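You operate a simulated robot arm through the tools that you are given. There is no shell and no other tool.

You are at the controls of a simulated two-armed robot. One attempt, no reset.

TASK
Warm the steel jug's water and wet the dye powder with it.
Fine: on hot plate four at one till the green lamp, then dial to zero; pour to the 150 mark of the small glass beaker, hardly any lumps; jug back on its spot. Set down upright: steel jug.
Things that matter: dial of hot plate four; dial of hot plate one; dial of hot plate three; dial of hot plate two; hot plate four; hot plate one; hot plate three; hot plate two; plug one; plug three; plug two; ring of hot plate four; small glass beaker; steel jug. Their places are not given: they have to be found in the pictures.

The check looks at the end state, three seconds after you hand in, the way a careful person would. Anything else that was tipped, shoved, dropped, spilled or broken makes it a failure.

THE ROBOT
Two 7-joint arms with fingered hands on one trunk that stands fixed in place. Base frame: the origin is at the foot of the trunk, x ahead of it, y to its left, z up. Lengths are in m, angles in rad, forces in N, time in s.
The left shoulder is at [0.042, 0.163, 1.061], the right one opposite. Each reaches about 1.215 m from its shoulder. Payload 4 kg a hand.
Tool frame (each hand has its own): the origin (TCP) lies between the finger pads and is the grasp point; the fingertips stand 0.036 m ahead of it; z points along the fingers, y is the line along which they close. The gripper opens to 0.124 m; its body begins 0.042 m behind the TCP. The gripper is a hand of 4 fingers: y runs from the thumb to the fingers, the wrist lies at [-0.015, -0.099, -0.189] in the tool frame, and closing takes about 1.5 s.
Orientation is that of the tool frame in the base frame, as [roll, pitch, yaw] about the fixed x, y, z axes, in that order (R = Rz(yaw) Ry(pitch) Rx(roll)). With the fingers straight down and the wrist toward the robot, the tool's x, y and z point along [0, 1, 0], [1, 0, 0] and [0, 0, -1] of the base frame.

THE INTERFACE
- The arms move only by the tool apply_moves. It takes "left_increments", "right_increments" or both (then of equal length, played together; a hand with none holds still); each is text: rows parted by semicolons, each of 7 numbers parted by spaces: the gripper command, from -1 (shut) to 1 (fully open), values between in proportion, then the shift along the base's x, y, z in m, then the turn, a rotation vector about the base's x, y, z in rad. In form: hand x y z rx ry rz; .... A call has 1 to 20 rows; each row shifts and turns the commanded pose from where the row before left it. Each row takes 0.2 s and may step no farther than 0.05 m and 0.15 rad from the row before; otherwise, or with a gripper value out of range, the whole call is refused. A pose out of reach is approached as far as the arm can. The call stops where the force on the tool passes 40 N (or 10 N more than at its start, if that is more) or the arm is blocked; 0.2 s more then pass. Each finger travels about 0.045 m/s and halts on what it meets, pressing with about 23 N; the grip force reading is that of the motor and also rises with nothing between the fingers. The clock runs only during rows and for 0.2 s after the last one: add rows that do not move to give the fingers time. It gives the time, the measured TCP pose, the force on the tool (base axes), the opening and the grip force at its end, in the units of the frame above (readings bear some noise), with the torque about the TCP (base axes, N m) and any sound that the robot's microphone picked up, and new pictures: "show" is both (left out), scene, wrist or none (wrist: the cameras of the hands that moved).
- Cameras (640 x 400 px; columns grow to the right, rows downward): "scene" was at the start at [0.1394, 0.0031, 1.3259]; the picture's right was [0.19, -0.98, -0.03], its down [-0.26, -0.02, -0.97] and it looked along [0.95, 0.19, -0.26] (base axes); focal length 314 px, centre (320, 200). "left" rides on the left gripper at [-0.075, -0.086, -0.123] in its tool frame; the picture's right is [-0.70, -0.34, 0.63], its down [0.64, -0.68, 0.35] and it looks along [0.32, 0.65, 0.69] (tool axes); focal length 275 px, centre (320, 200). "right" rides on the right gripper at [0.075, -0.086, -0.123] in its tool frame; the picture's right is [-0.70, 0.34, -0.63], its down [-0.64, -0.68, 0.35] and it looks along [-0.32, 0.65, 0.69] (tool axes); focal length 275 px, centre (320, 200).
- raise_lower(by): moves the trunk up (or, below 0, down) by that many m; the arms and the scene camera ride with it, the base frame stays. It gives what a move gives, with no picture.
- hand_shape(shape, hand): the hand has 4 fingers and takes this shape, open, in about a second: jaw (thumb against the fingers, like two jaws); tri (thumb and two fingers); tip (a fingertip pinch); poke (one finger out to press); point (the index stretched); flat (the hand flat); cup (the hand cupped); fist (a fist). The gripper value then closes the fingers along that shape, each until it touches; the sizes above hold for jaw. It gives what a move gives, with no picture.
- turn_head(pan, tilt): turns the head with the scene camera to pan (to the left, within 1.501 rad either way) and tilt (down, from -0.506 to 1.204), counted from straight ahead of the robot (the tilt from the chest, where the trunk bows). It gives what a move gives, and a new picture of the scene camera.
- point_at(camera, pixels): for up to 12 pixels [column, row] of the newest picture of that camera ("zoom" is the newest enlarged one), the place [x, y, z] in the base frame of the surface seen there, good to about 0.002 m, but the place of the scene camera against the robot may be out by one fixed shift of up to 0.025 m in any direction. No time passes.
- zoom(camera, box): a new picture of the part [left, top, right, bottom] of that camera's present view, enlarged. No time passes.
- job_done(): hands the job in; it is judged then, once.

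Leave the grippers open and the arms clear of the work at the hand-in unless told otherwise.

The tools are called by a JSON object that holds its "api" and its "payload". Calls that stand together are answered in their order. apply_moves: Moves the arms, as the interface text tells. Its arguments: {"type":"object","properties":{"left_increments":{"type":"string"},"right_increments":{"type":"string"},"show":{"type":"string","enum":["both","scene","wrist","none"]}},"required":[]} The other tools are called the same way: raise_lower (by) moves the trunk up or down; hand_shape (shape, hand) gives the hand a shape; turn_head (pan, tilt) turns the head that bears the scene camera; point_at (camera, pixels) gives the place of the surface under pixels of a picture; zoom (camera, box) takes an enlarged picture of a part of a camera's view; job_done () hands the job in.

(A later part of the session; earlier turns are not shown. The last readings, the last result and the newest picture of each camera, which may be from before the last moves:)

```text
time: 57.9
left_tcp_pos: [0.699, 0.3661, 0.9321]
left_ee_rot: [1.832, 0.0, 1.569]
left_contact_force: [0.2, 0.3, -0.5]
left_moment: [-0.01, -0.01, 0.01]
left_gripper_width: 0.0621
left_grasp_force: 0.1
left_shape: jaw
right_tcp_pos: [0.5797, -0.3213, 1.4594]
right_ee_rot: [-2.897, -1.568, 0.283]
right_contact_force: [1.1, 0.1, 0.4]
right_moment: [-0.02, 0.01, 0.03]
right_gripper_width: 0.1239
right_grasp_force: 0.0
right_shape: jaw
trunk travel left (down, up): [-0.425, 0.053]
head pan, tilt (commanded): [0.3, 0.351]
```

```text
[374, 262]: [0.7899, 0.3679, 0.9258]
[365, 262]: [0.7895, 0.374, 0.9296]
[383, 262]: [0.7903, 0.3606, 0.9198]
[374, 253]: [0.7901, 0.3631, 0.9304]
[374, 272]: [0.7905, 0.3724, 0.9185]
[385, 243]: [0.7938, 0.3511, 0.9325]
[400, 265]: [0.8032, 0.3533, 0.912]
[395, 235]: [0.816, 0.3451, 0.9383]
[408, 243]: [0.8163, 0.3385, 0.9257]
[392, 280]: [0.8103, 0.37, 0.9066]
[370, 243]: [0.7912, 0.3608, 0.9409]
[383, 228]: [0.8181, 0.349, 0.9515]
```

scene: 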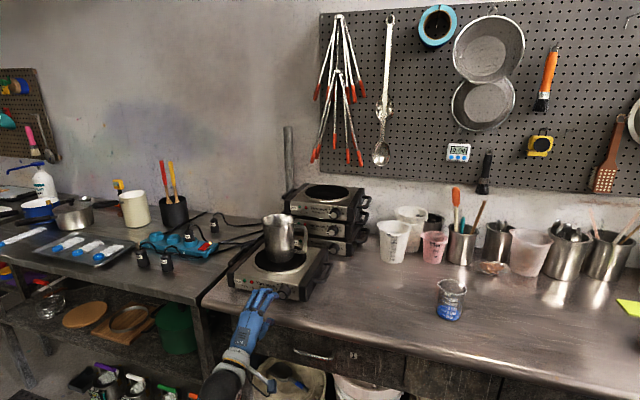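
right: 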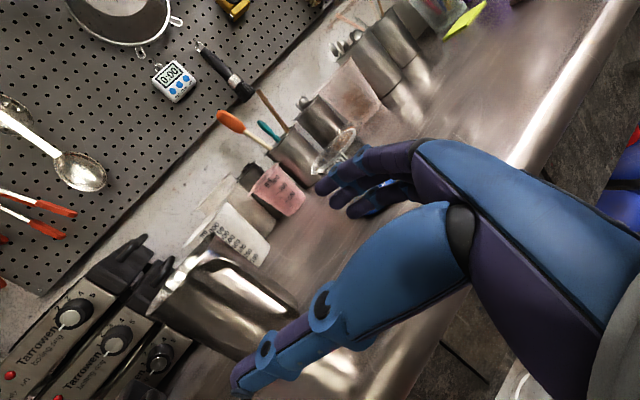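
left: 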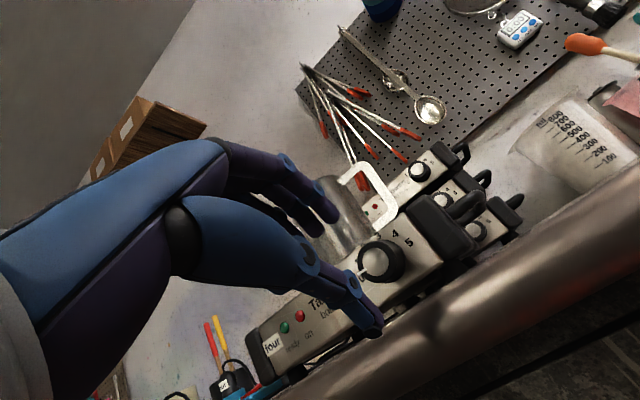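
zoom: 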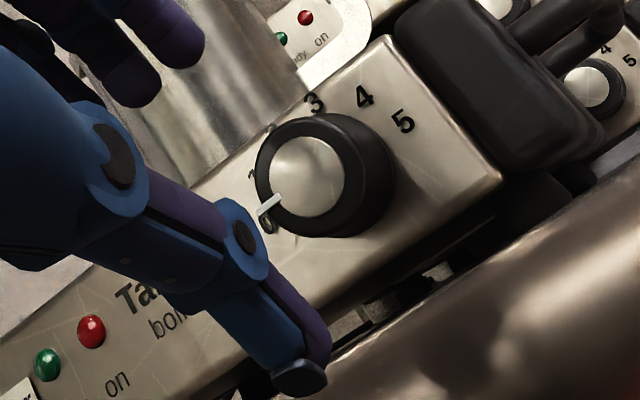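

The dial's centre is (0.790 face, y 0.3665, z 0.9246), matching my estimate. I'll move forward 0.069 m so the fingers go over and the thumb under the knob.

{"api": "apply_moves", "payload": {"left_increments": "0 0.014 0 0.0002 0 0 0; 0 0.014 0 0.0002 0 0 0; 0 0.014 0 0.0002 0 0 0; 0 0.014 0 0.0002 0 0 0; 0 0.013 0 0 0 0 0; 0 0 0 0 0 0 0; 0 0 0 0 0 0 0"}}

{"api": "zoom", "payload": {"camera": "scene", "box": [220, 230, 340, 330]}}

{"api": "zoom", "payload": {"camera": "left", "box": [240, 150, 440, 380]}}

```text
time: 59.5
left_tcp_pos: [0.768, 0.3672, 0.9336]
left_ee_rot: [1.832, 0.0, 1.568]
left_contact_force: [-0.4, 0.8, 2.5]
left_moment: [0.01, -0.04, -0.02]
left_gripper_width: 0.0603
left_grasp_force: 0.1
left_shape: jaw
right_tcp_pos: [0.5787, -0.3214, 1.4606]
right_ee_rot: [-2.573, -1.57, -0.041]
right_contact_force: [-0.2, -1.0, -0.7]
right_moment: [0.01, -0.02, 0.0]
right_gripper_width: 0.1239
right_grasp_force: 0.1
right_shape: jaw
trunk travel left (down, up): [-0.425, 0.053]
head pan, tilt (commanded): [0.3, 0.351]
```

scene: 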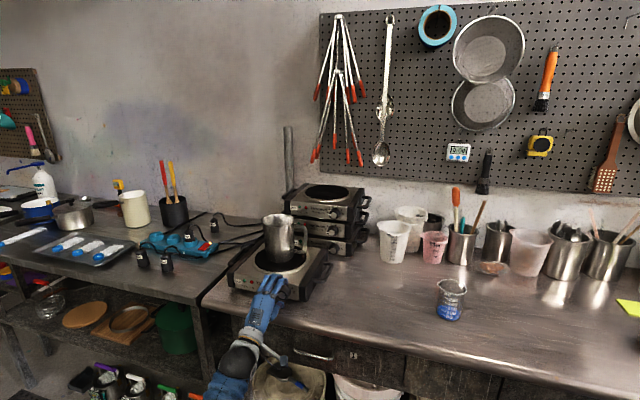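
left: 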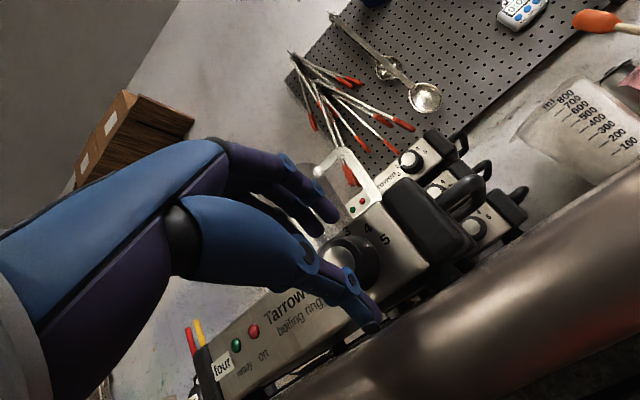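

```text
4.00 times, centred on (280, 280) of scene
```

zoom: 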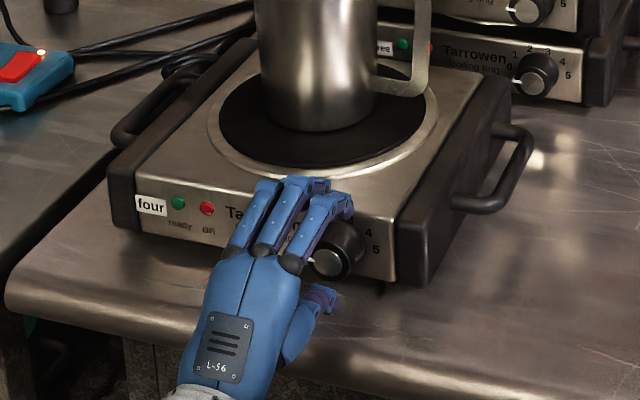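

```text
1.74 times, centred on (340, 265) of left
```

zoom: 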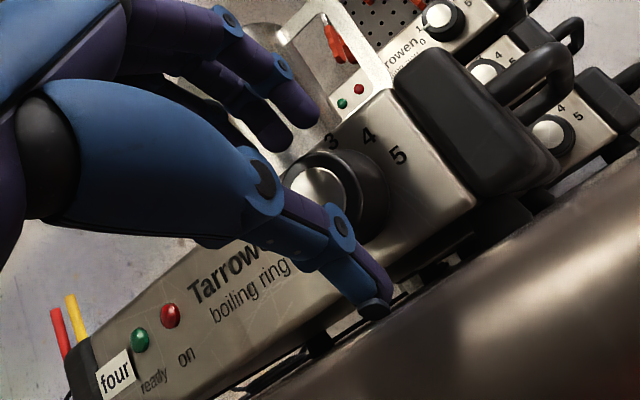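

The fingers look slightly left of the knob, so I'll measure the fingertip positions relative to the dial before closing.

{"api": "zoom", "payload": {"camera": "left", "box": [260, 150, 400, 340]}}

{"api": "point_at", "payload": {"camera": "left", "pixels": [[330, 212], [325, 205], [313, 228], [308, 215], [318, 195], [300, 215], [365, 315], [355, 300], [372, 322], [360, 310], [340, 270], [350, 262]]}}

{"api": "zoom", "payload": {"camera": "scene", "box": [260, 260, 320, 310]}}

```text
2.11 times, centred on (330, 245) of left
```

zoom: 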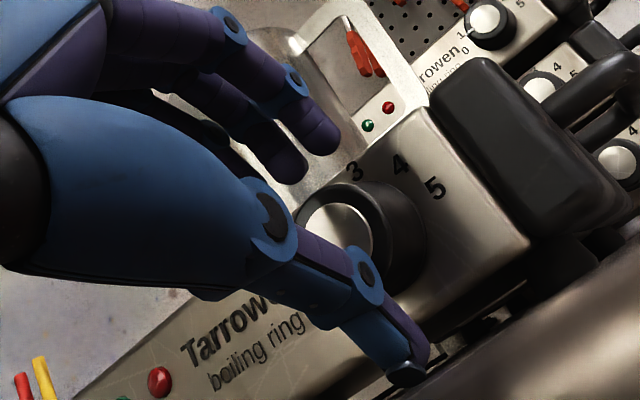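

```text
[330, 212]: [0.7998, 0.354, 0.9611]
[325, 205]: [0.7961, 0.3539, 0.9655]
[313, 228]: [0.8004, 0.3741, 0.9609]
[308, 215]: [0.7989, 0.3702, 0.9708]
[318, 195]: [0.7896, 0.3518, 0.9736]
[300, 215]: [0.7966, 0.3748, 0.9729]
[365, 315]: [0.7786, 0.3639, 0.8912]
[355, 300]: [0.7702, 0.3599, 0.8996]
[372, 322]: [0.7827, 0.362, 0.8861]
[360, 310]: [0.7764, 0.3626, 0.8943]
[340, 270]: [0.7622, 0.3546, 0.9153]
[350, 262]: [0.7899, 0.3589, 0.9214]
```

```text
8.00 times, centred on (290, 285) of scene
```

zoom: 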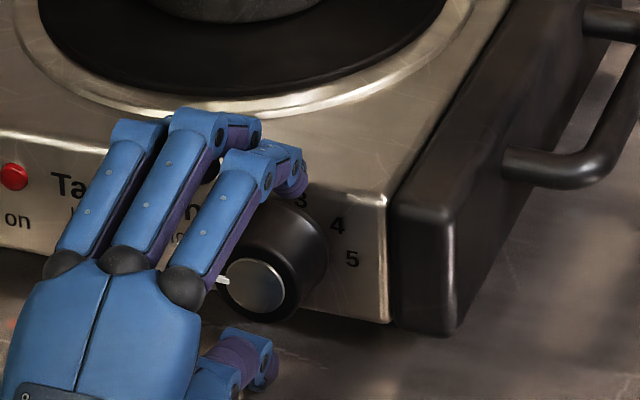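

The thumb is centred under the knob, and the index and middle finger are over it, so the knob sits between thumb and first two fingers. I'll close the grip on it.

{"api": "apply_moves", "payload": {"left_increments": "-0.2 0 0 0 0 0 0; -0.4 0 0 0 0 0 0; -0.6 0 0 0 0 0 0; -1 0 0 0 0 0 0; -1 0 0 0 0 0 0; -1 0 0 0 0 0 0", "show": "wrist"}}

{"api": "zoom", "payload": {"camera": "scene", "box": [240, 255, 320, 315]}}

```text
time: 60.9
left_tcp_pos: [0.7683, 0.3666, 0.9317]
left_ee_rot: [1.834, -0.001, 1.569]
left_contact_force: [-6.5, -1.8, 0.4]
left_moment: [-0.03, 0.1, -0.06]
left_gripper_width: 0.0341
left_grasp_force: 23.2
left_shape: jaw
right_tcp_pos: [0.5784, -0.3208, 1.4604]
right_ee_rot: [-2.962, -1.568, 0.346]
right_contact_force: [-0.1, -0.7, 0.1]
right_moment: [-0.02, -0.01, 0.01]
right_gripper_width: 0.1239
right_grasp_force: 0.1
right_shape: jaw
trunk travel left (down, up): [-0.425, 0.053]
head pan, tilt (commanded): [0.3, 0.351]
```

left: 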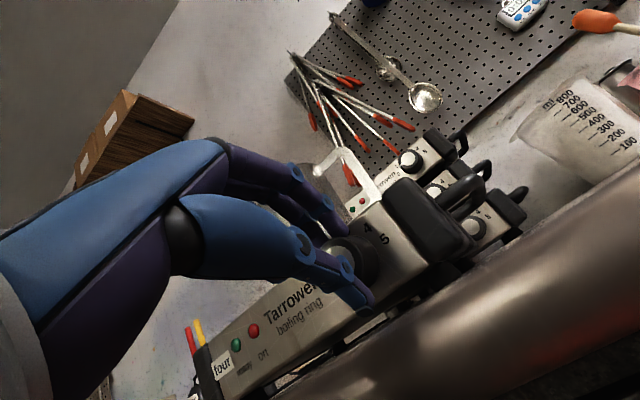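

```text
6.67 times, centred on (280, 285) of scene
```

zoom: 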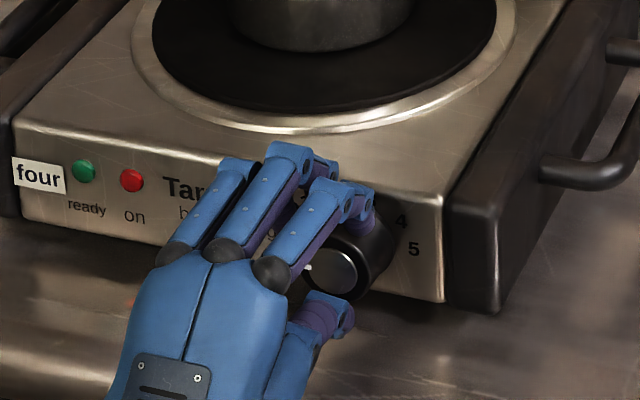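

The knob is held (width 0.034). I'll turn it +0.628 rad about the dial axis, from 0 to 1, in six small steps.

{"api": "apply_moves", "payload": {"left_increments": "-1 0 -0.0008 0 0.1047 0 0; -1 0 -0.0008 -0.0001 0.1047 0 0; -1 0 -0.0008 -0.0002 0.1047 0 0; -1 0 -0.0008 -0.0003 0.1047 0 0; -1 0 -0.0007 -0.0004 0.1047 0 0; -1 0 -0.0007 -0.0005 0.1047 0 0; -1 0 0 0 0 0 0; -1 0 0 0 0 0 0"}}

{"api": "zoom", "payload": {"camera": "scene", "box": [240, 255, 320, 315]}}

{"api": "zoom", "payload": {"camera": "left", "box": [180, 150, 440, 380]}}

```text
time: 62.7
left_tcp_pos: [0.7699, 0.3613, 0.9311]
left_ee_rot: [1.833, -0.629, 1.57]
left_contact_force: [-5.8, -3.2, 0.2]
left_moment: [0.02, 0.1, -0.06]
left_gripper_width: 0.0341
left_grasp_force: 22.6
left_shape: jaw
right_tcp_pos: [0.579, -0.3216, 1.4598]
right_ee_rot: [-3.029, -1.568, 0.415]
right_contact_force: [0.3, -0.2, 0.2]
right_moment: [0.01, 0.01, 0.01]
right_gripper_width: 0.1237
right_grasp_force: 0.1
right_shape: jaw
trunk travel left (down, up): [-0.425, 0.053]
head pan, tilt (commanded): [0.3, 0.351]
```

scene: 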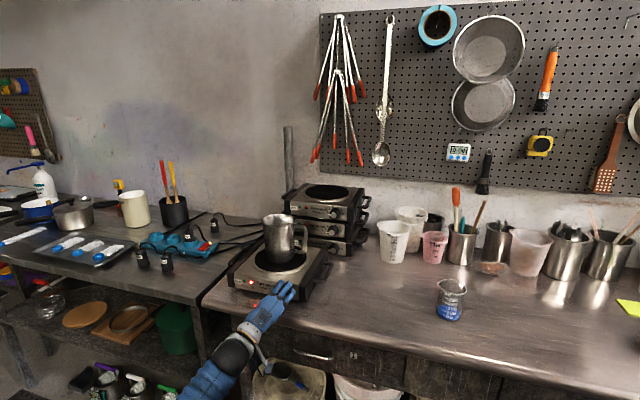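
left: 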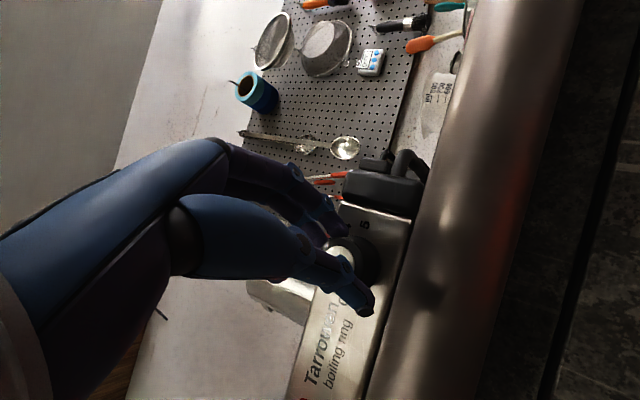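

```text
6.67 times, centred on (280, 285) of scene
```

zoom: 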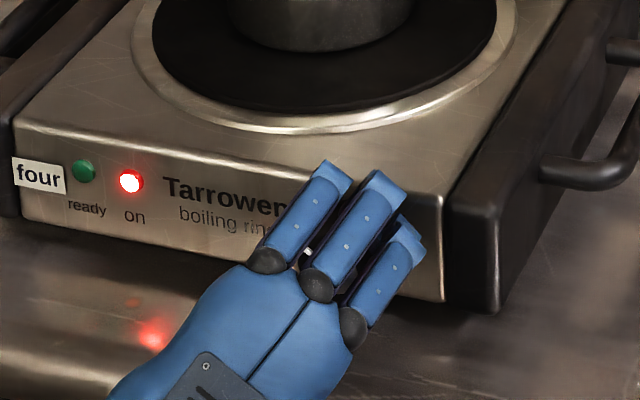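

```text
1.74 times, centred on (310, 265) of left
```

zoom: 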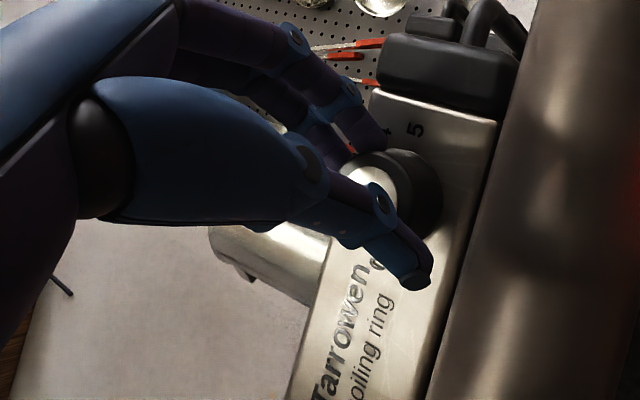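

The red lamp is now lit, so the plate is heating. I'll open the fingers and pull back about 0.07 m to check that the pointer is at 1.

{"api": "apply_moves", "payload": {"left_increments": "-0.5 0 0 0 0 0 0; -0.1 0 0 0 0 0 0; 0 0 0 0 0 0 0; 0 -0.015 0 0 0 0 0; 0 -0.02 0 0 0 0 0; 0 -0.02 0 0 0 0 0; 0 -0.02 0 0 0 0 0; 0 0 0 0 0 0 0"}}

{"api": "zoom", "payload": {"camera": "scene", "box": [240, 255, 320, 315]}}

{"api": "zoom", "payload": {"camera": "left", "box": [260, 150, 460, 340]}}

```text
time: 64.5
left_tcp_pos: [0.695, 0.3632, 0.9331]
left_ee_rot: [1.832, -0.628, 1.572]
left_contact_force: [-0.5, 0.2, -0.2]
left_moment: [-0.01, 0.0, 0.0]
left_gripper_width: 0.0618
left_grasp_force: 0.0
left_shape: jaw
right_tcp_pos: [0.5798, -0.3212, 1.4597]
right_ee_rot: [-2.602, -1.567, -0.01]
right_contact_force: [0.0, 0.3, -1.0]
right_moment: [-0.02, -0.01, -0.03]
right_gripper_width: 0.1236
right_grasp_force: 0.0
right_shape: jaw
trunk travel left (down, up): [-0.425, 0.053]
head pan, tilt (commanded): [0.3, 0.351]
```

scene: 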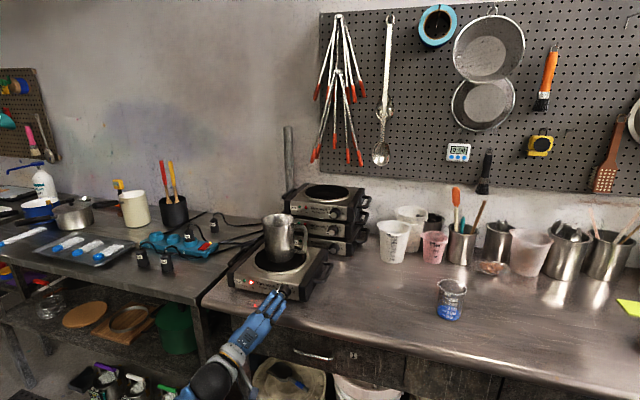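
left: 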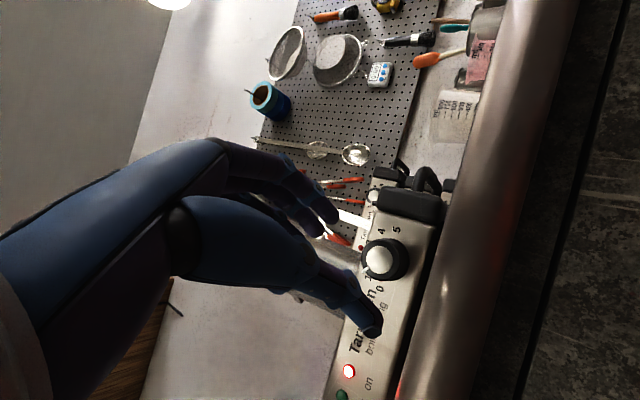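

```text
6.67 times, centred on (280, 285) of scene
```

zoom: 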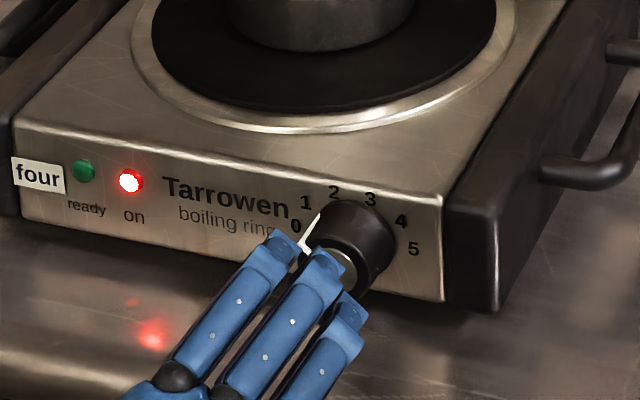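

```text
2.11 times, centred on (360, 245) of left
```

zoom: 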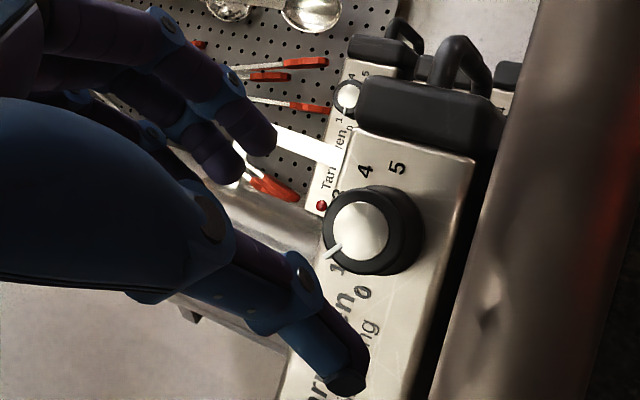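

The pointer seems to be at 1. I'll measure the pointer angle more closely from the left camera.

{"api": "zoom", "payload": {"camera": "left", "box": [350, 225, 420, 295]}}

{"api": "point_at", "payload": {"camera": "zoom", "pixels": [[250, 190], [200, 240], [165, 250], [180, 245], [300, 190], [250, 140], [250, 240], [220, 215], [170, 300], [250, 375], [150, 255], [210, 190]]}}

```text
5.71 times, centred on (385, 260) of left
```

zoom: 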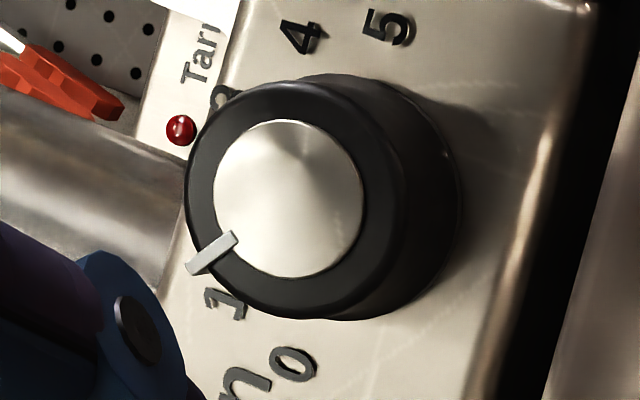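

```text
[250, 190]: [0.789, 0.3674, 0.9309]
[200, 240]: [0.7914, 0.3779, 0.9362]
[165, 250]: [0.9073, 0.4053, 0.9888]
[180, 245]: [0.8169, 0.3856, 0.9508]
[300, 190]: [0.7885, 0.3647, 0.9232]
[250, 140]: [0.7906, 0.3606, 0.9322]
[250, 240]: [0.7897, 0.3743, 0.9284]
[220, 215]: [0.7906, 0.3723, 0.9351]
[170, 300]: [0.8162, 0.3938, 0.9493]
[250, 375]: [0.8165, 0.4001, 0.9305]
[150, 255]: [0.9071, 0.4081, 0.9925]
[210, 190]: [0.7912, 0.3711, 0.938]
```

The pointer is 36° above the zero position, exactly at 1. Now I wait and watch the green "ready" lamp.

{"api": "apply_moves", "payload": {"left_increments": "0 0 0 0 0 0 0; 0 0 0 0 0 0 0; 0 0 0 0 0 0 0; 0 0 0 0 0 0 0; 0 0 0 0 0 0 0; 0 0 0 0 0 0 0; 0 0 0 0 0 0 0; 0 0 0 0 0 0 0; 0 0 0 0 0 0 0; 0 0 0 0 0 0 0; 0 0 0 0 0 0 0; 0 0 0 0 0 0 0; 0 0 0 0 0 0 0; 0 0 0 0 0 0 0; 0 0 0 0 0 0 0; 0 0 0 0 0 0 0; 0 0 0 0 0 0 0; 0 0 0 0 0 0 0; 0 0 0 0 0 0 0; 0 0 0 0 0 0 0", "show": "none"}}

{"api": "zoom", "payload": {"camera": "scene", "box": [220, 220, 340, 310]}}

```text
time: 68.7
left_tcp_pos: [0.6956, 0.3634, 0.9327]
left_ee_rot: [1.835, -0.628, 1.567]
left_contact_force: [0.6, 0.2, 0.3]
left_moment: [0.01, 0.0, 0.01]
left_gripper_width: 0.0613
left_grasp_force: 0.0
left_shape: jaw
right_tcp_pos: [0.5789, -0.3205, 1.4594]
right_ee_rot: [-2.436, -1.569, -0.177]
right_contact_force: [-0.6, -0.8, 0.1]
right_moment: [0.0, 0.01, 0.04]
right_gripper_width: 0.1237
right_grasp_force: 0.2
right_shape: jaw
trunk travel left (down, up): [-0.425, 0.053]
head pan, tilt (commanded): [0.3, 0.351]
```

```text
4.44 times, centred on (280, 265) of scene
```

zoom: 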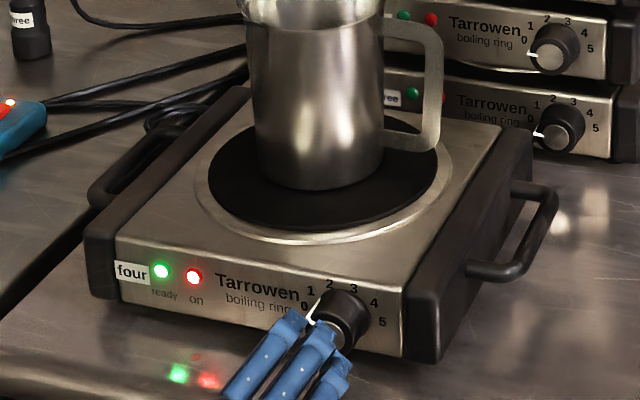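

The green "ready" lamp is lit. I'll go back in, grip the knob and turn it -0.628 rad to zero.

{"api": "apply_moves", "payload": {"left_increments": "0 0.02 0 0 0 0 0; 0 0.02 0 0 0 0 0; 0 0.02 0 0 0 0 0; 0 0.014 0 0 0 0 0; 0 0 0 0 0 0 0; -0.2 0 0 0 0 0 0; -0.4 0 0 0 0 0 0; -0.7 0 0 0 0 0 0; -1 0 0 0 0 0 0; -1 0 0 0 0 0 0; -1 0 0 0 0 0 0; -1 0 0.0007 0.0005 -0.1047 0 0; -1 0 0.0007 0.0004 -0.1047 0 0; -1 0 0.0008 0.0003 -0.1047 0 0; -1 0 0.0008 0.0002 -0.1047 0 0; -1 0 0.0008 0.0001 -0.1047 0 0; -1 0 0.0008 0 -0.1047 0 0; -1 0 0 0 0 0 0; -1 0 0 0 0 0 0"}}

{"api": "zoom", "payload": {"camera": "scene", "box": [220, 220, 340, 310]}}

```text
time: 72.7
left_tcp_pos: [0.7661, 0.367, 0.934]
left_ee_rot: [1.833, 0.001, 1.57]
left_contact_force: [-6.7, 2.8, -0.1]
left_moment: [-0.03, 0.06, 0.14]
left_gripper_width: 0.0327
left_grasp_force: 22.8
left_shape: jaw
right_tcp_pos: [0.5783, -0.3219, 1.4601]
right_ee_rot: [2.22, -1.569, 1.448]
right_contact_force: [-0.3, -0.6, -0.2]
right_moment: [-0.04, 0.02, -0.02]
right_gripper_width: 0.124
right_grasp_force: 0.1
right_shape: jaw
trunk travel left (down, up): [-0.425, 0.053]
head pan, tilt (commanded): [0.3, 0.351]
```

scene: 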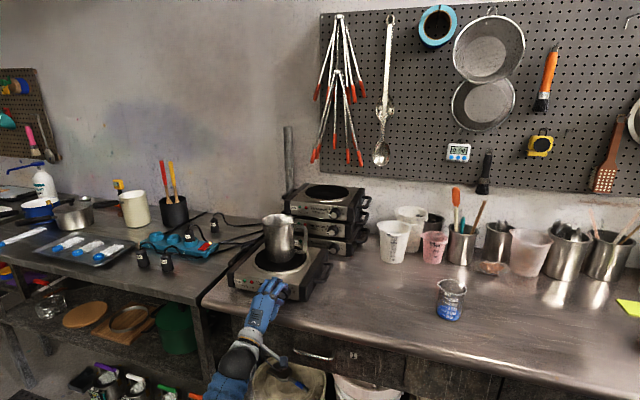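
left: 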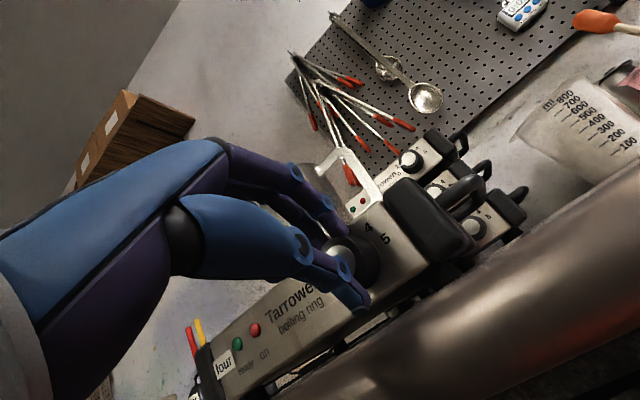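

```text
4.44 times, centred on (280, 265) of scene
```

zoom: 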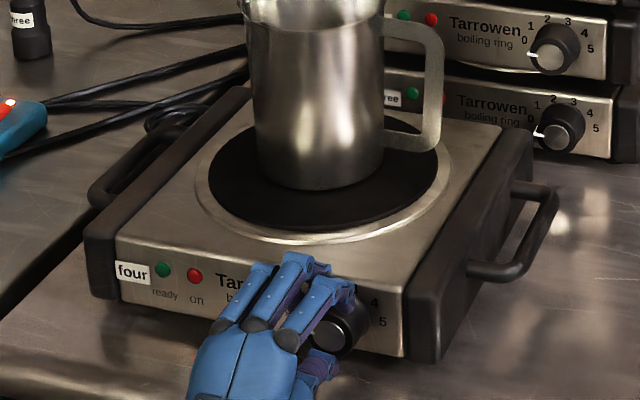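

Both lamps are off. I'll open the fingers and pull straight back to check the pointer is at 0.

{"api": "apply_moves", "payload": {"left_increments": "-0.5 0 0 0 0 0 0; -0.1 0 0 0 0 0 0; 0 0 0 0 0 0 0; 0 -0.015 0 0 0 0 0; 0 -0.02 0 0 0 0 0; 0 -0.02 0 0 0 0 0; 0 -0.02 0 0 0 0 0; 0 0 0 0 0 0 0"}}

{"api": "zoom", "payload": {"camera": "left", "box": [335, 225, 425, 295]}}

{"api": "zoom", "payload": {"camera": "scene", "box": [240, 255, 320, 315]}}

```text
time: 74.5
left_tcp_pos: [0.6936, 0.3675, 0.9318]
left_ee_rot: [1.833, 0.0, 1.57]
left_contact_force: [0.2, 0.4, -0.9]
left_moment: [-0.02, 0.02, -0.01]
left_gripper_width: 0.0618
left_grasp_force: 0.1
left_shape: jaw
right_tcp_pos: [0.5806, -0.3208, 1.4612]
right_ee_rot: [-2.701, -1.57, 0.085]
right_contact_force: [0.4, 0.0, 0.2]
right_moment: [-0.01, -0.01, 0.02]
right_gripper_width: 0.1241
right_grasp_force: 0.0
right_shape: jaw
trunk travel left (down, up): [-0.425, 0.053]
head pan, tilt (commanded): [0.3, 0.351]
```

scene: 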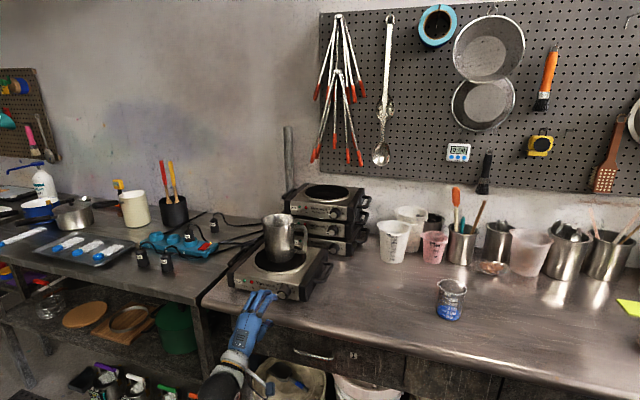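
left: 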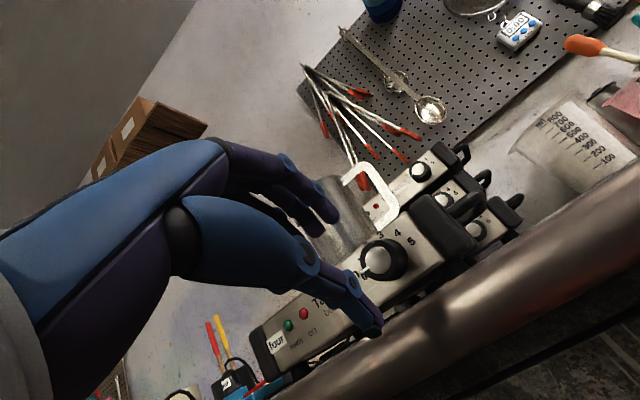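

```text
5.71 times, centred on (380, 260) of left
```

zoom: 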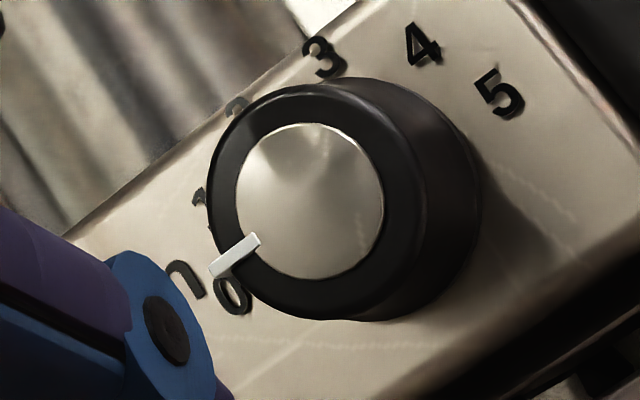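

```text
6.67 times, centred on (280, 285) of scene
```

zoom: 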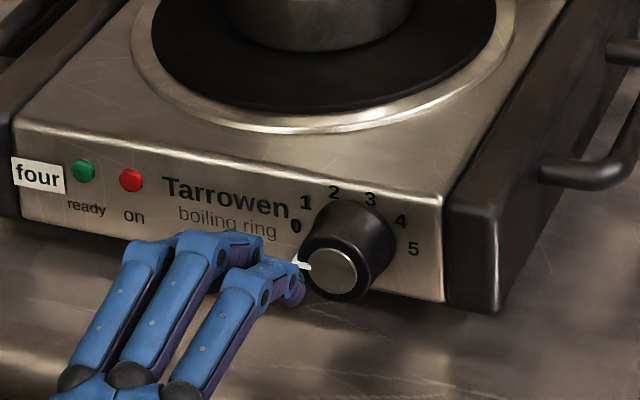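

The pointer looks to be at 0. I'll measure its angle precisely.

{"api": "zoom", "payload": {"camera": "left", "box": [335, 225, 425, 295]}}

{"api": "point_at", "payload": {"camera": "zoom", "pixels": [[310, 202], [250, 244], [230, 260], [222, 265], [260, 202], [360, 202], [310, 152], [310, 252], [245, 243], [240, 252], [216, 268], [225, 262]]}}

```text
5.71 times, centred on (380, 260) of left
```

zoom: 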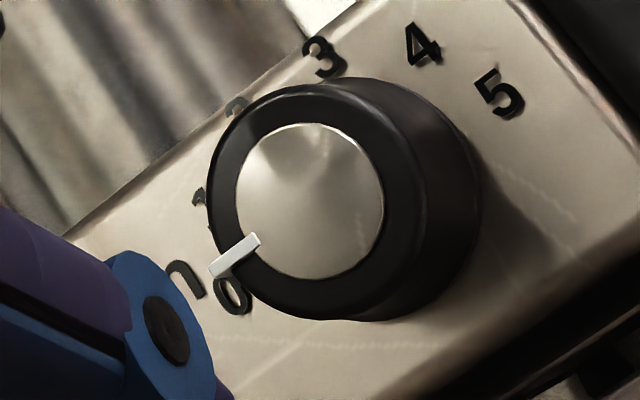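

```text
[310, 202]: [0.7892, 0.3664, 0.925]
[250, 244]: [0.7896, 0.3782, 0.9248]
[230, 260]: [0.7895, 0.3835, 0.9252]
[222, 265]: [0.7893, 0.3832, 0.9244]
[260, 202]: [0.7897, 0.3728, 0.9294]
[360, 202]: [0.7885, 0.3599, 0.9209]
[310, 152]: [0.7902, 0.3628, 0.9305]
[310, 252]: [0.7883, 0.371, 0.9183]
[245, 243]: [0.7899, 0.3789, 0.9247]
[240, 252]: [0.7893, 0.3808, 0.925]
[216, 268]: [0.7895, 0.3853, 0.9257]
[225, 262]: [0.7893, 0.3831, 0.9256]
```

The pointer is at 0 (within 1°) and the lamps are off. Next I withdraw the hand, raise it, and turn it back to fingers-down to take the jug from the ring.

{"api": "apply_moves", "payload": {"left_increments": "0.3 -0.01 0 0.02 0 0 0; 0.5 -0.01 0.002 0.045 0 0 0; 0.7 -0.005 0.003 0.045 0 0 0; 1 0 0.003 0.045 0 0 0; 1 0 0.004 0.045 0 0 0; 1 0 0.004 0.045 0 0 0; 1 0 0.004 0.045 0 0 0; 1 0 0.005 0.04 0 0.1454 0; 1 0 0.005 0.03 0 0.1454 0; 1 0.01 0.005 0 0 0.1454 0; 1 0.01 0.005 0 0 0.1454 0; 1 0.01 0.005 0 0 0.1454 0; 1 0.01 0.005 0 0 0.1454 0; 1 0.01 0.005 0 0 0.1454 0; 1 0.01 0.005 0 0 0.1454 0; 1 0.01 0.005 0 0 0.1458 0; 1 0 0 0 0 0 0; 1 0 0 0 0 0 0"}}

```text
time: 78.3
left_tcp_pos: [0.7392, 0.4296, 1.2912]
left_ee_rot: [-3.14, 0.004, 1.57]
left_contact_force: [-0.2, -0.7, -0.3]
left_moment: [0.0, 0.03, 0.02]
left_gripper_width: 0.1238
left_grasp_force: 0.0
left_shape: jaw
right_tcp_pos: [0.58, -0.3211, 1.4604]
right_ee_rot: [-2.763, -1.568, 0.149]
right_contact_force: [-0.4, -0.5, -0.4]
right_moment: [-0.01, 0.0, 0.0]
right_gripper_width: 0.124
right_grasp_force: 0.1
right_shape: jaw
trunk travel left (down, up): [-0.425, 0.053]
head pan, tilt (commanded): [0.3, 0.351]
```

scene: 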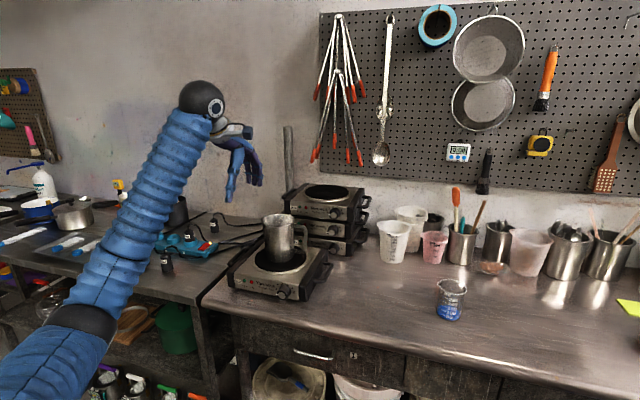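
left: 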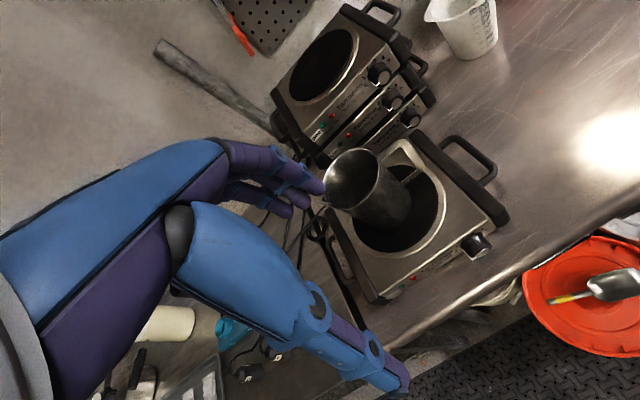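

I'll move over the jug and down to z≈1.18, then measure the rim again.

{"api": "apply_moves", "payload": {"left_increments": "1 0.0396 0.0007 -0.01 0 0 0; 1 0.0396 0.0007 -0.01 0 0 0; 1 0.0396 0.0007 -0.02 0 0 0; 1 0.0396 0.0007 -0.02 0 0 0; 1 0.0396 0.0007 -0.02 0 0 0; 1 0 0 -0.02 0 0 0; 1 0 0 0 0 0 0; 1 0 0 0 0 0 0"}}

{"api": "zoom", "payload": {"camera": "left", "box": [330, 180, 550, 370]}}

```text
time: 80.1
left_tcp_pos: [0.9389, 0.4349, 1.1906]
left_ee_rot: [-3.141, 0.002, 1.57]
left_contact_force: [0.2, 0.1, 0.7]
left_moment: [0.01, 0.02, 0.01]
left_gripper_width: 0.1238
left_grasp_force: 0.0
left_shape: jaw
right_tcp_pos: [0.5784, -0.3209, 1.4596]
right_ee_rot: [-1.916, -1.57, -0.699]
right_contact_force: [-0.6, 0.1, 0.0]
right_moment: [0.02, 0.01, 0.02]
right_gripper_width: 0.1239
right_grasp_force: 0.1
right_shape: jaw
trunk travel left (down, up): [-0.425, 0.053]
head pan, tilt (commanded): [0.3, 0.351]
```

scene: 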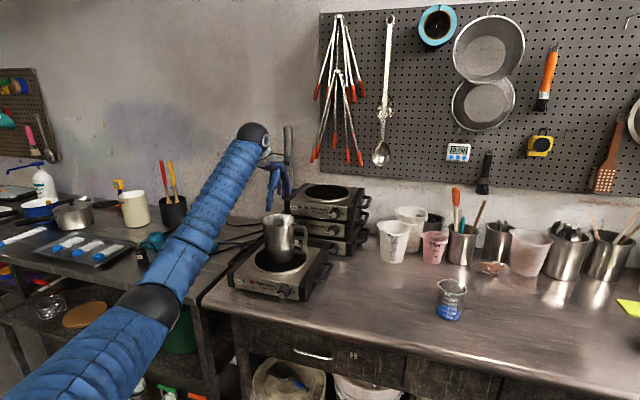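
left: 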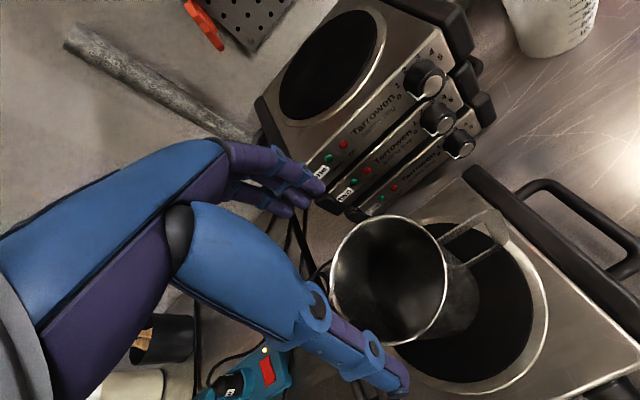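

```text
2.11 times, centred on (440, 275) of left
```

zoom: 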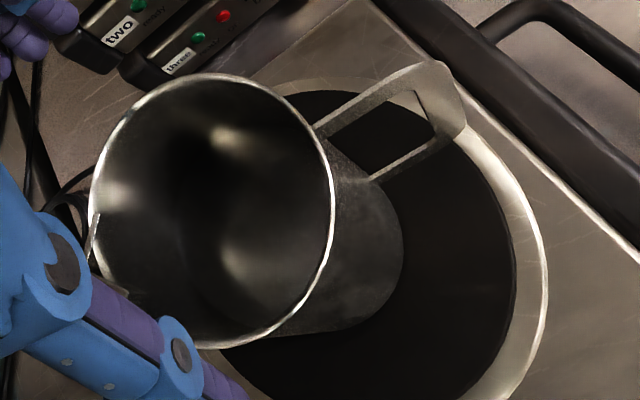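

I'll measure the rim and handle points in this zoom for centring.

{"api": "point_at", "payload": {"camera": "zoom", "pixels": [[92, 190], [110, 138], [150, 96], [205, 75], [260, 88], [305, 120], [333, 190], [325, 245], [295, 302], [240, 342], [440, 90], [380, 90]]}}

```text
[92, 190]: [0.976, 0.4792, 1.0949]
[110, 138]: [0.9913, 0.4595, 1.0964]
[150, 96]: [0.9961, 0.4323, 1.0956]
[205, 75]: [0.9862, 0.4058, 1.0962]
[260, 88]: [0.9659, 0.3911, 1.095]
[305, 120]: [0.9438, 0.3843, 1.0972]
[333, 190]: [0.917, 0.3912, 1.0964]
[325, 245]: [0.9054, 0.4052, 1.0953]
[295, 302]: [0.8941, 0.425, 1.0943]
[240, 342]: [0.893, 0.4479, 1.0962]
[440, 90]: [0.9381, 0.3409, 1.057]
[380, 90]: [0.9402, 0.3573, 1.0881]
```

The rim's centre is (0.9445, 0.436), top z≈1.096, and the spout points to 86°, almost exactly left. I'll shift by (+0.0055, +0.001), go down to z≈1.085 and close.

{"api": "apply_moves", "payload": {"left_increments": "1 0.0055 0.001 0 0 0 0; 1 0 0 -0.02 0 0 0; 1 0 0 -0.025 0 0 0; 1 0 0 -0.025 0 0 0; 1 0 0 -0.02 0 0 0; 1 0 0 -0.01 0 0 0; 1 0 0 -0.005 0 0 0; 1 0 0 0 0 0 0; 1 0 0 0 0 0 0"}}

{"api": "zoom", "payload": {"camera": "scene", "box": [230, 180, 330, 280]}}

```text
time: 82.1
left_tcp_pos: [0.9419, 0.4355, 1.087]
left_ee_rot: [-3.141, 0.002, 1.568]
left_contact_force: [-2.8, -1.2, 6.3]
left_moment: [0.02, 0.28, 0.05]
left_gripper_width: 0.1239
left_grasp_force: 0.0
left_shape: jaw
right_tcp_pos: [0.5776, -0.3215, 1.4612]
right_ee_rot: [2.62, -1.57, 1.048]
right_contact_force: [1.1, 1.0, -0.2]
right_moment: [-0.02, 0.01, 0.0]
right_gripper_width: 0.1238
right_grasp_force: 0.1
right_shape: jaw
trunk travel left (down, up): [-0.425, 0.053]
head pan, tilt (commanded): [0.3, 0.351]
```

scene: 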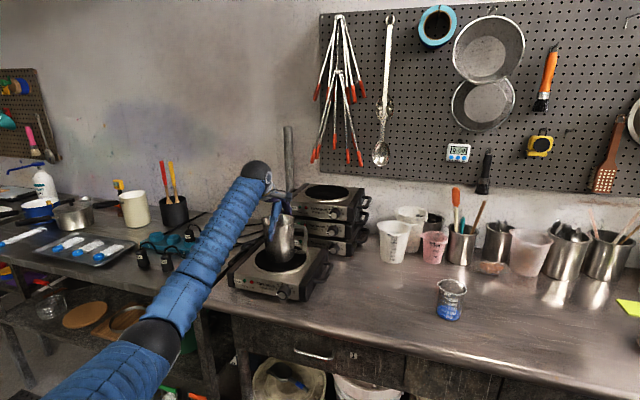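
left: 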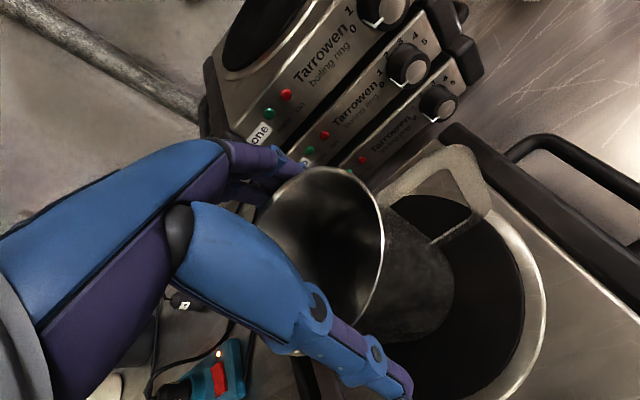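

```text
4.00 times, centred on (280, 230) of scene
```

zoom: 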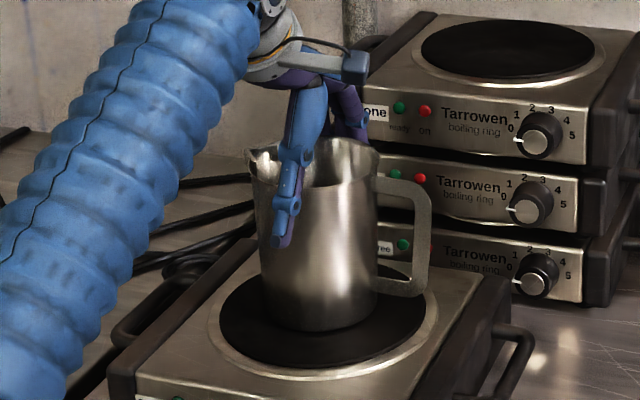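

There is a light contact (6 N up, -3 N in x), so the fingers' inner side touches the far rim. I'll raise 4 mm and shift 3 mm forward, then check.

{"api": "apply_moves", "payload": {"left_increments": "1 0 0 0.004 0 0 0; 1 0.003 0 0 0 0 0; 1 0 0 0 0 0 0", "show": "wrist"}}

```text
time: 82.9
left_tcp_pos: [0.9463, 0.4363, 1.0921]
left_ee_rot: [3.14, 0.002, 1.57]
left_contact_force: [-2.9, -1.0, -0.5]
left_moment: [0.01, -0.04, 0.02]
left_gripper_width: 0.124
left_grasp_force: 0.0
left_shape: jaw
right_tcp_pos: [0.5792, -0.321, 1.4601]
right_ee_rot: [-2.657, -1.569, 0.042]
right_contact_force: [-0.7, 0.1, -0.2]
right_moment: [0.0, 0.0, -0.02]
right_gripper_width: 0.1238
right_grasp_force: 0.1
right_shape: jaw
trunk travel left (down, up): [-0.425, 0.053]
head pan, tilt (commanded): [0.3, 0.351]
```

left: 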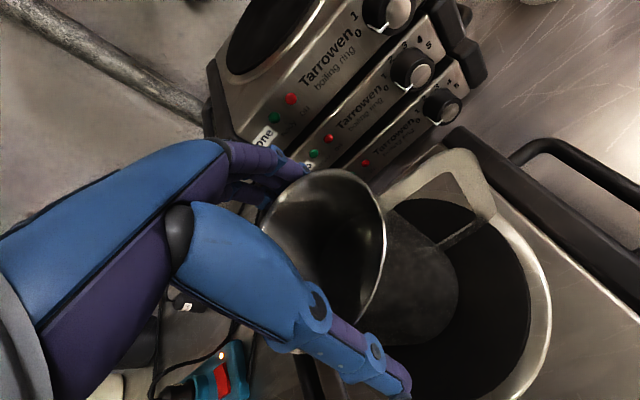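

The jug is pushing the hand backward, so it is the thumb side that touches. I'll shift 6 mm back (−x) instead and lower 3 mm.

{"api": "apply_moves", "payload": {"left_increments": "1 -0.003 0 0 0 0 0; 1 -0.004 0 0 0 0 0; 1 0 0 -0.003 0 0 0; 1 0 0 0 0 0 0", "show": "wrist"}}

```text
time: 83.9
left_tcp_pos: [0.9386, 0.4363, 1.0906]
left_ee_rot: [3.14, 0.0, 1.571]
left_contact_force: [0.5, 1.2, -0.2]
left_moment: [0.0, 0.04, 0.03]
left_gripper_width: 0.1237
left_grasp_force: 0.1
left_shape: jaw
right_tcp_pos: [0.5785, -0.322, 1.4603]
right_ee_rot: [0.622, -1.57, 3.047]
right_contact_force: [-0.7, -0.7, 0.3]
right_moment: [0.0, 0.02, -0.01]
right_gripper_width: 0.1236
right_grasp_force: 0.1
right_shape: jaw
trunk travel left (down, up): [-0.425, 0.053]
head pan, tilt (commanded): [0.3, 0.351]
```

left: 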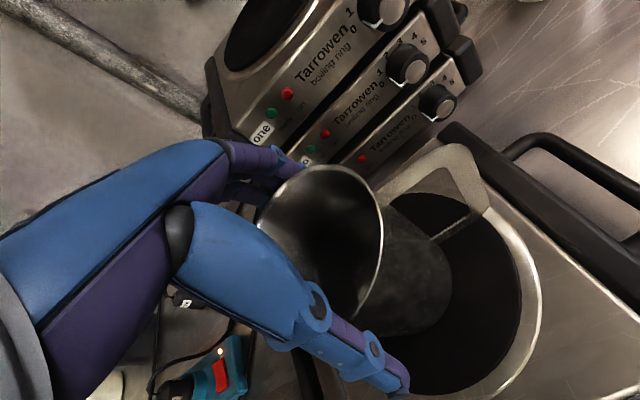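

Free now. I'll lower 4 mm more, check the force, and close.

{"api": "apply_moves", "payload": {"left_increments": "1 0 0 -0.002 0 0 0; 1 0 0 -0.002 0 0 0; 1 0 0 0 0 0 0", "show": "none"}}

```text
time: 84.7
left_tcp_pos: [0.9383, 0.4363, 1.0863]
left_ee_rot: [-3.141, 0.002, 1.568]
left_contact_force: [-0.5, -0.2, 0.4]
left_moment: [-0.01, 0.04, 0.02]
left_gripper_width: 0.1239
left_grasp_force: 0.0
left_shape: jaw
right_tcp_pos: [0.5784, -0.3204, 1.4601]
right_ee_rot: [-3.135, -1.57, 0.52]
right_contact_force: [0.7, 0.9, 0.3]
right_moment: [0.0, 0.0, -0.01]
right_gripper_width: 0.1241
right_grasp_force: 0.0
right_shape: jaw
trunk travel left (down, up): [-0.425, 0.053]
head pan, tilt (commanded): [0.3, 0.351]
```

No contact. I'll close the hand on the jug.

{"api": "apply_moves", "payload": {"left_increments": "0.8 0 0 0 0 0 0; 0.6 0 0 0 0 0 0; 0 0 0 0 0 0 0; -1 0 0 0 0 0 0; -1 0 0 0 0 0 0; -1 0 0 0 0 0 0; -1 0 0 0 0 0 0"}}

{"api": "zoom", "payload": {"camera": "scene", "box": [230, 180, 330, 280]}}

```text
time: 86.3
left_tcp_pos: [0.9371, 0.4363, 1.0858]
left_ee_rot: [3.141, 0.001, 1.569]
left_contact_force: [-1.8, -0.8, 4.8]
left_moment: [-0.03, -0.33, -0.03]
left_gripper_width: 0.1079
left_grasp_force: 23.1
left_shape: jaw
right_tcp_pos: [0.5782, -0.3209, 1.4601]
right_ee_rot: [1.632, -1.57, 2.037]
right_contact_force: [0.2, 0.2, 0.2]
right_moment: [0.03, 0.01, 0.02]
right_gripper_width: 0.1238
right_grasp_force: 0.1
right_shape: jaw
trunk travel left (down, up): [-0.425, 0.053]
head pan, tilt (commanded): [0.3, 0.351]
```

scene: 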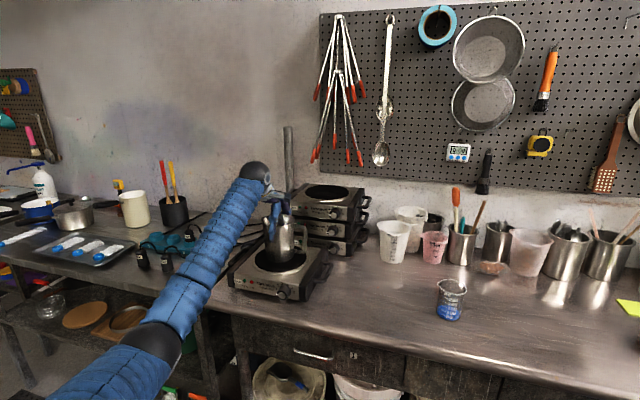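
left: 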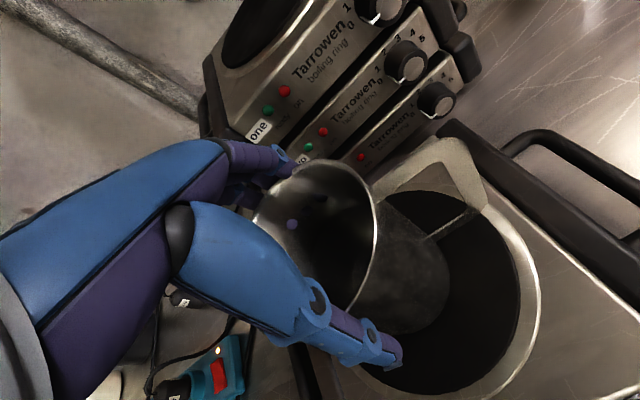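

```text
4.00 times, centred on (280, 230) of scene
```

zoom: 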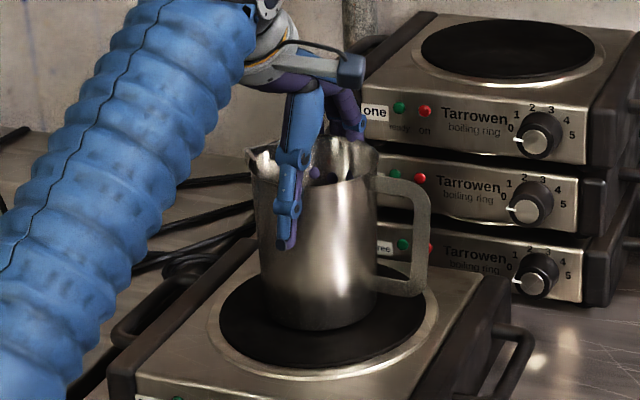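

The jug is gripped (width 0.108). Before lifting, I'll look at the beaker from the right wrist camera and the scene camera to find its exact place.

{"api": "zoom", "payload": {"camera": "right", "box": [0, 0, 640, 400]}}

{"api": "zoom", "payload": {"camera": "scene", "box": [410, 260, 490, 330]}}

{"api": "point_at", "payload": {"camera": "zoom", "pixels": [[225, 160], [320, 145], [425, 200], [330, 215], [270, 190], [400, 165], [310, 340], [230, 300], [390, 330], [320, 290], [300, 260], [350, 270]]}}

```text
1.00 times, centred on (320, 200) of right (not enlarged: the box is as wide or as high as the picture)
```

zoom: 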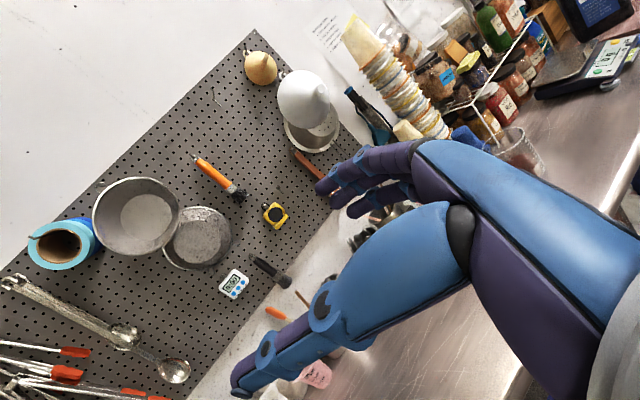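

```text
5.71 times, centred on (450, 295) of scene
```

zoom: 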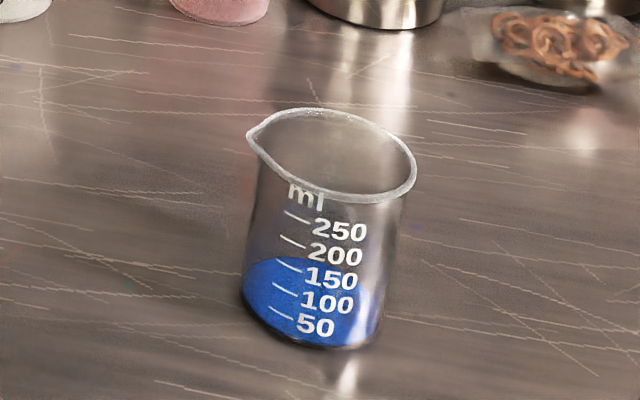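

```text
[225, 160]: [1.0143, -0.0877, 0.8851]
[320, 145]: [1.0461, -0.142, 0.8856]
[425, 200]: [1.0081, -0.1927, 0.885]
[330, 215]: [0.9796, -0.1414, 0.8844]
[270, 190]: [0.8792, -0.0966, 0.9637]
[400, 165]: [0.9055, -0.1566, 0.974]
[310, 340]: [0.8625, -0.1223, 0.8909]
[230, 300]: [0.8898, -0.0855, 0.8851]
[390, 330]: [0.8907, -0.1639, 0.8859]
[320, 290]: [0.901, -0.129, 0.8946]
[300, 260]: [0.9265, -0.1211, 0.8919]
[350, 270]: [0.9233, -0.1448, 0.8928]
```

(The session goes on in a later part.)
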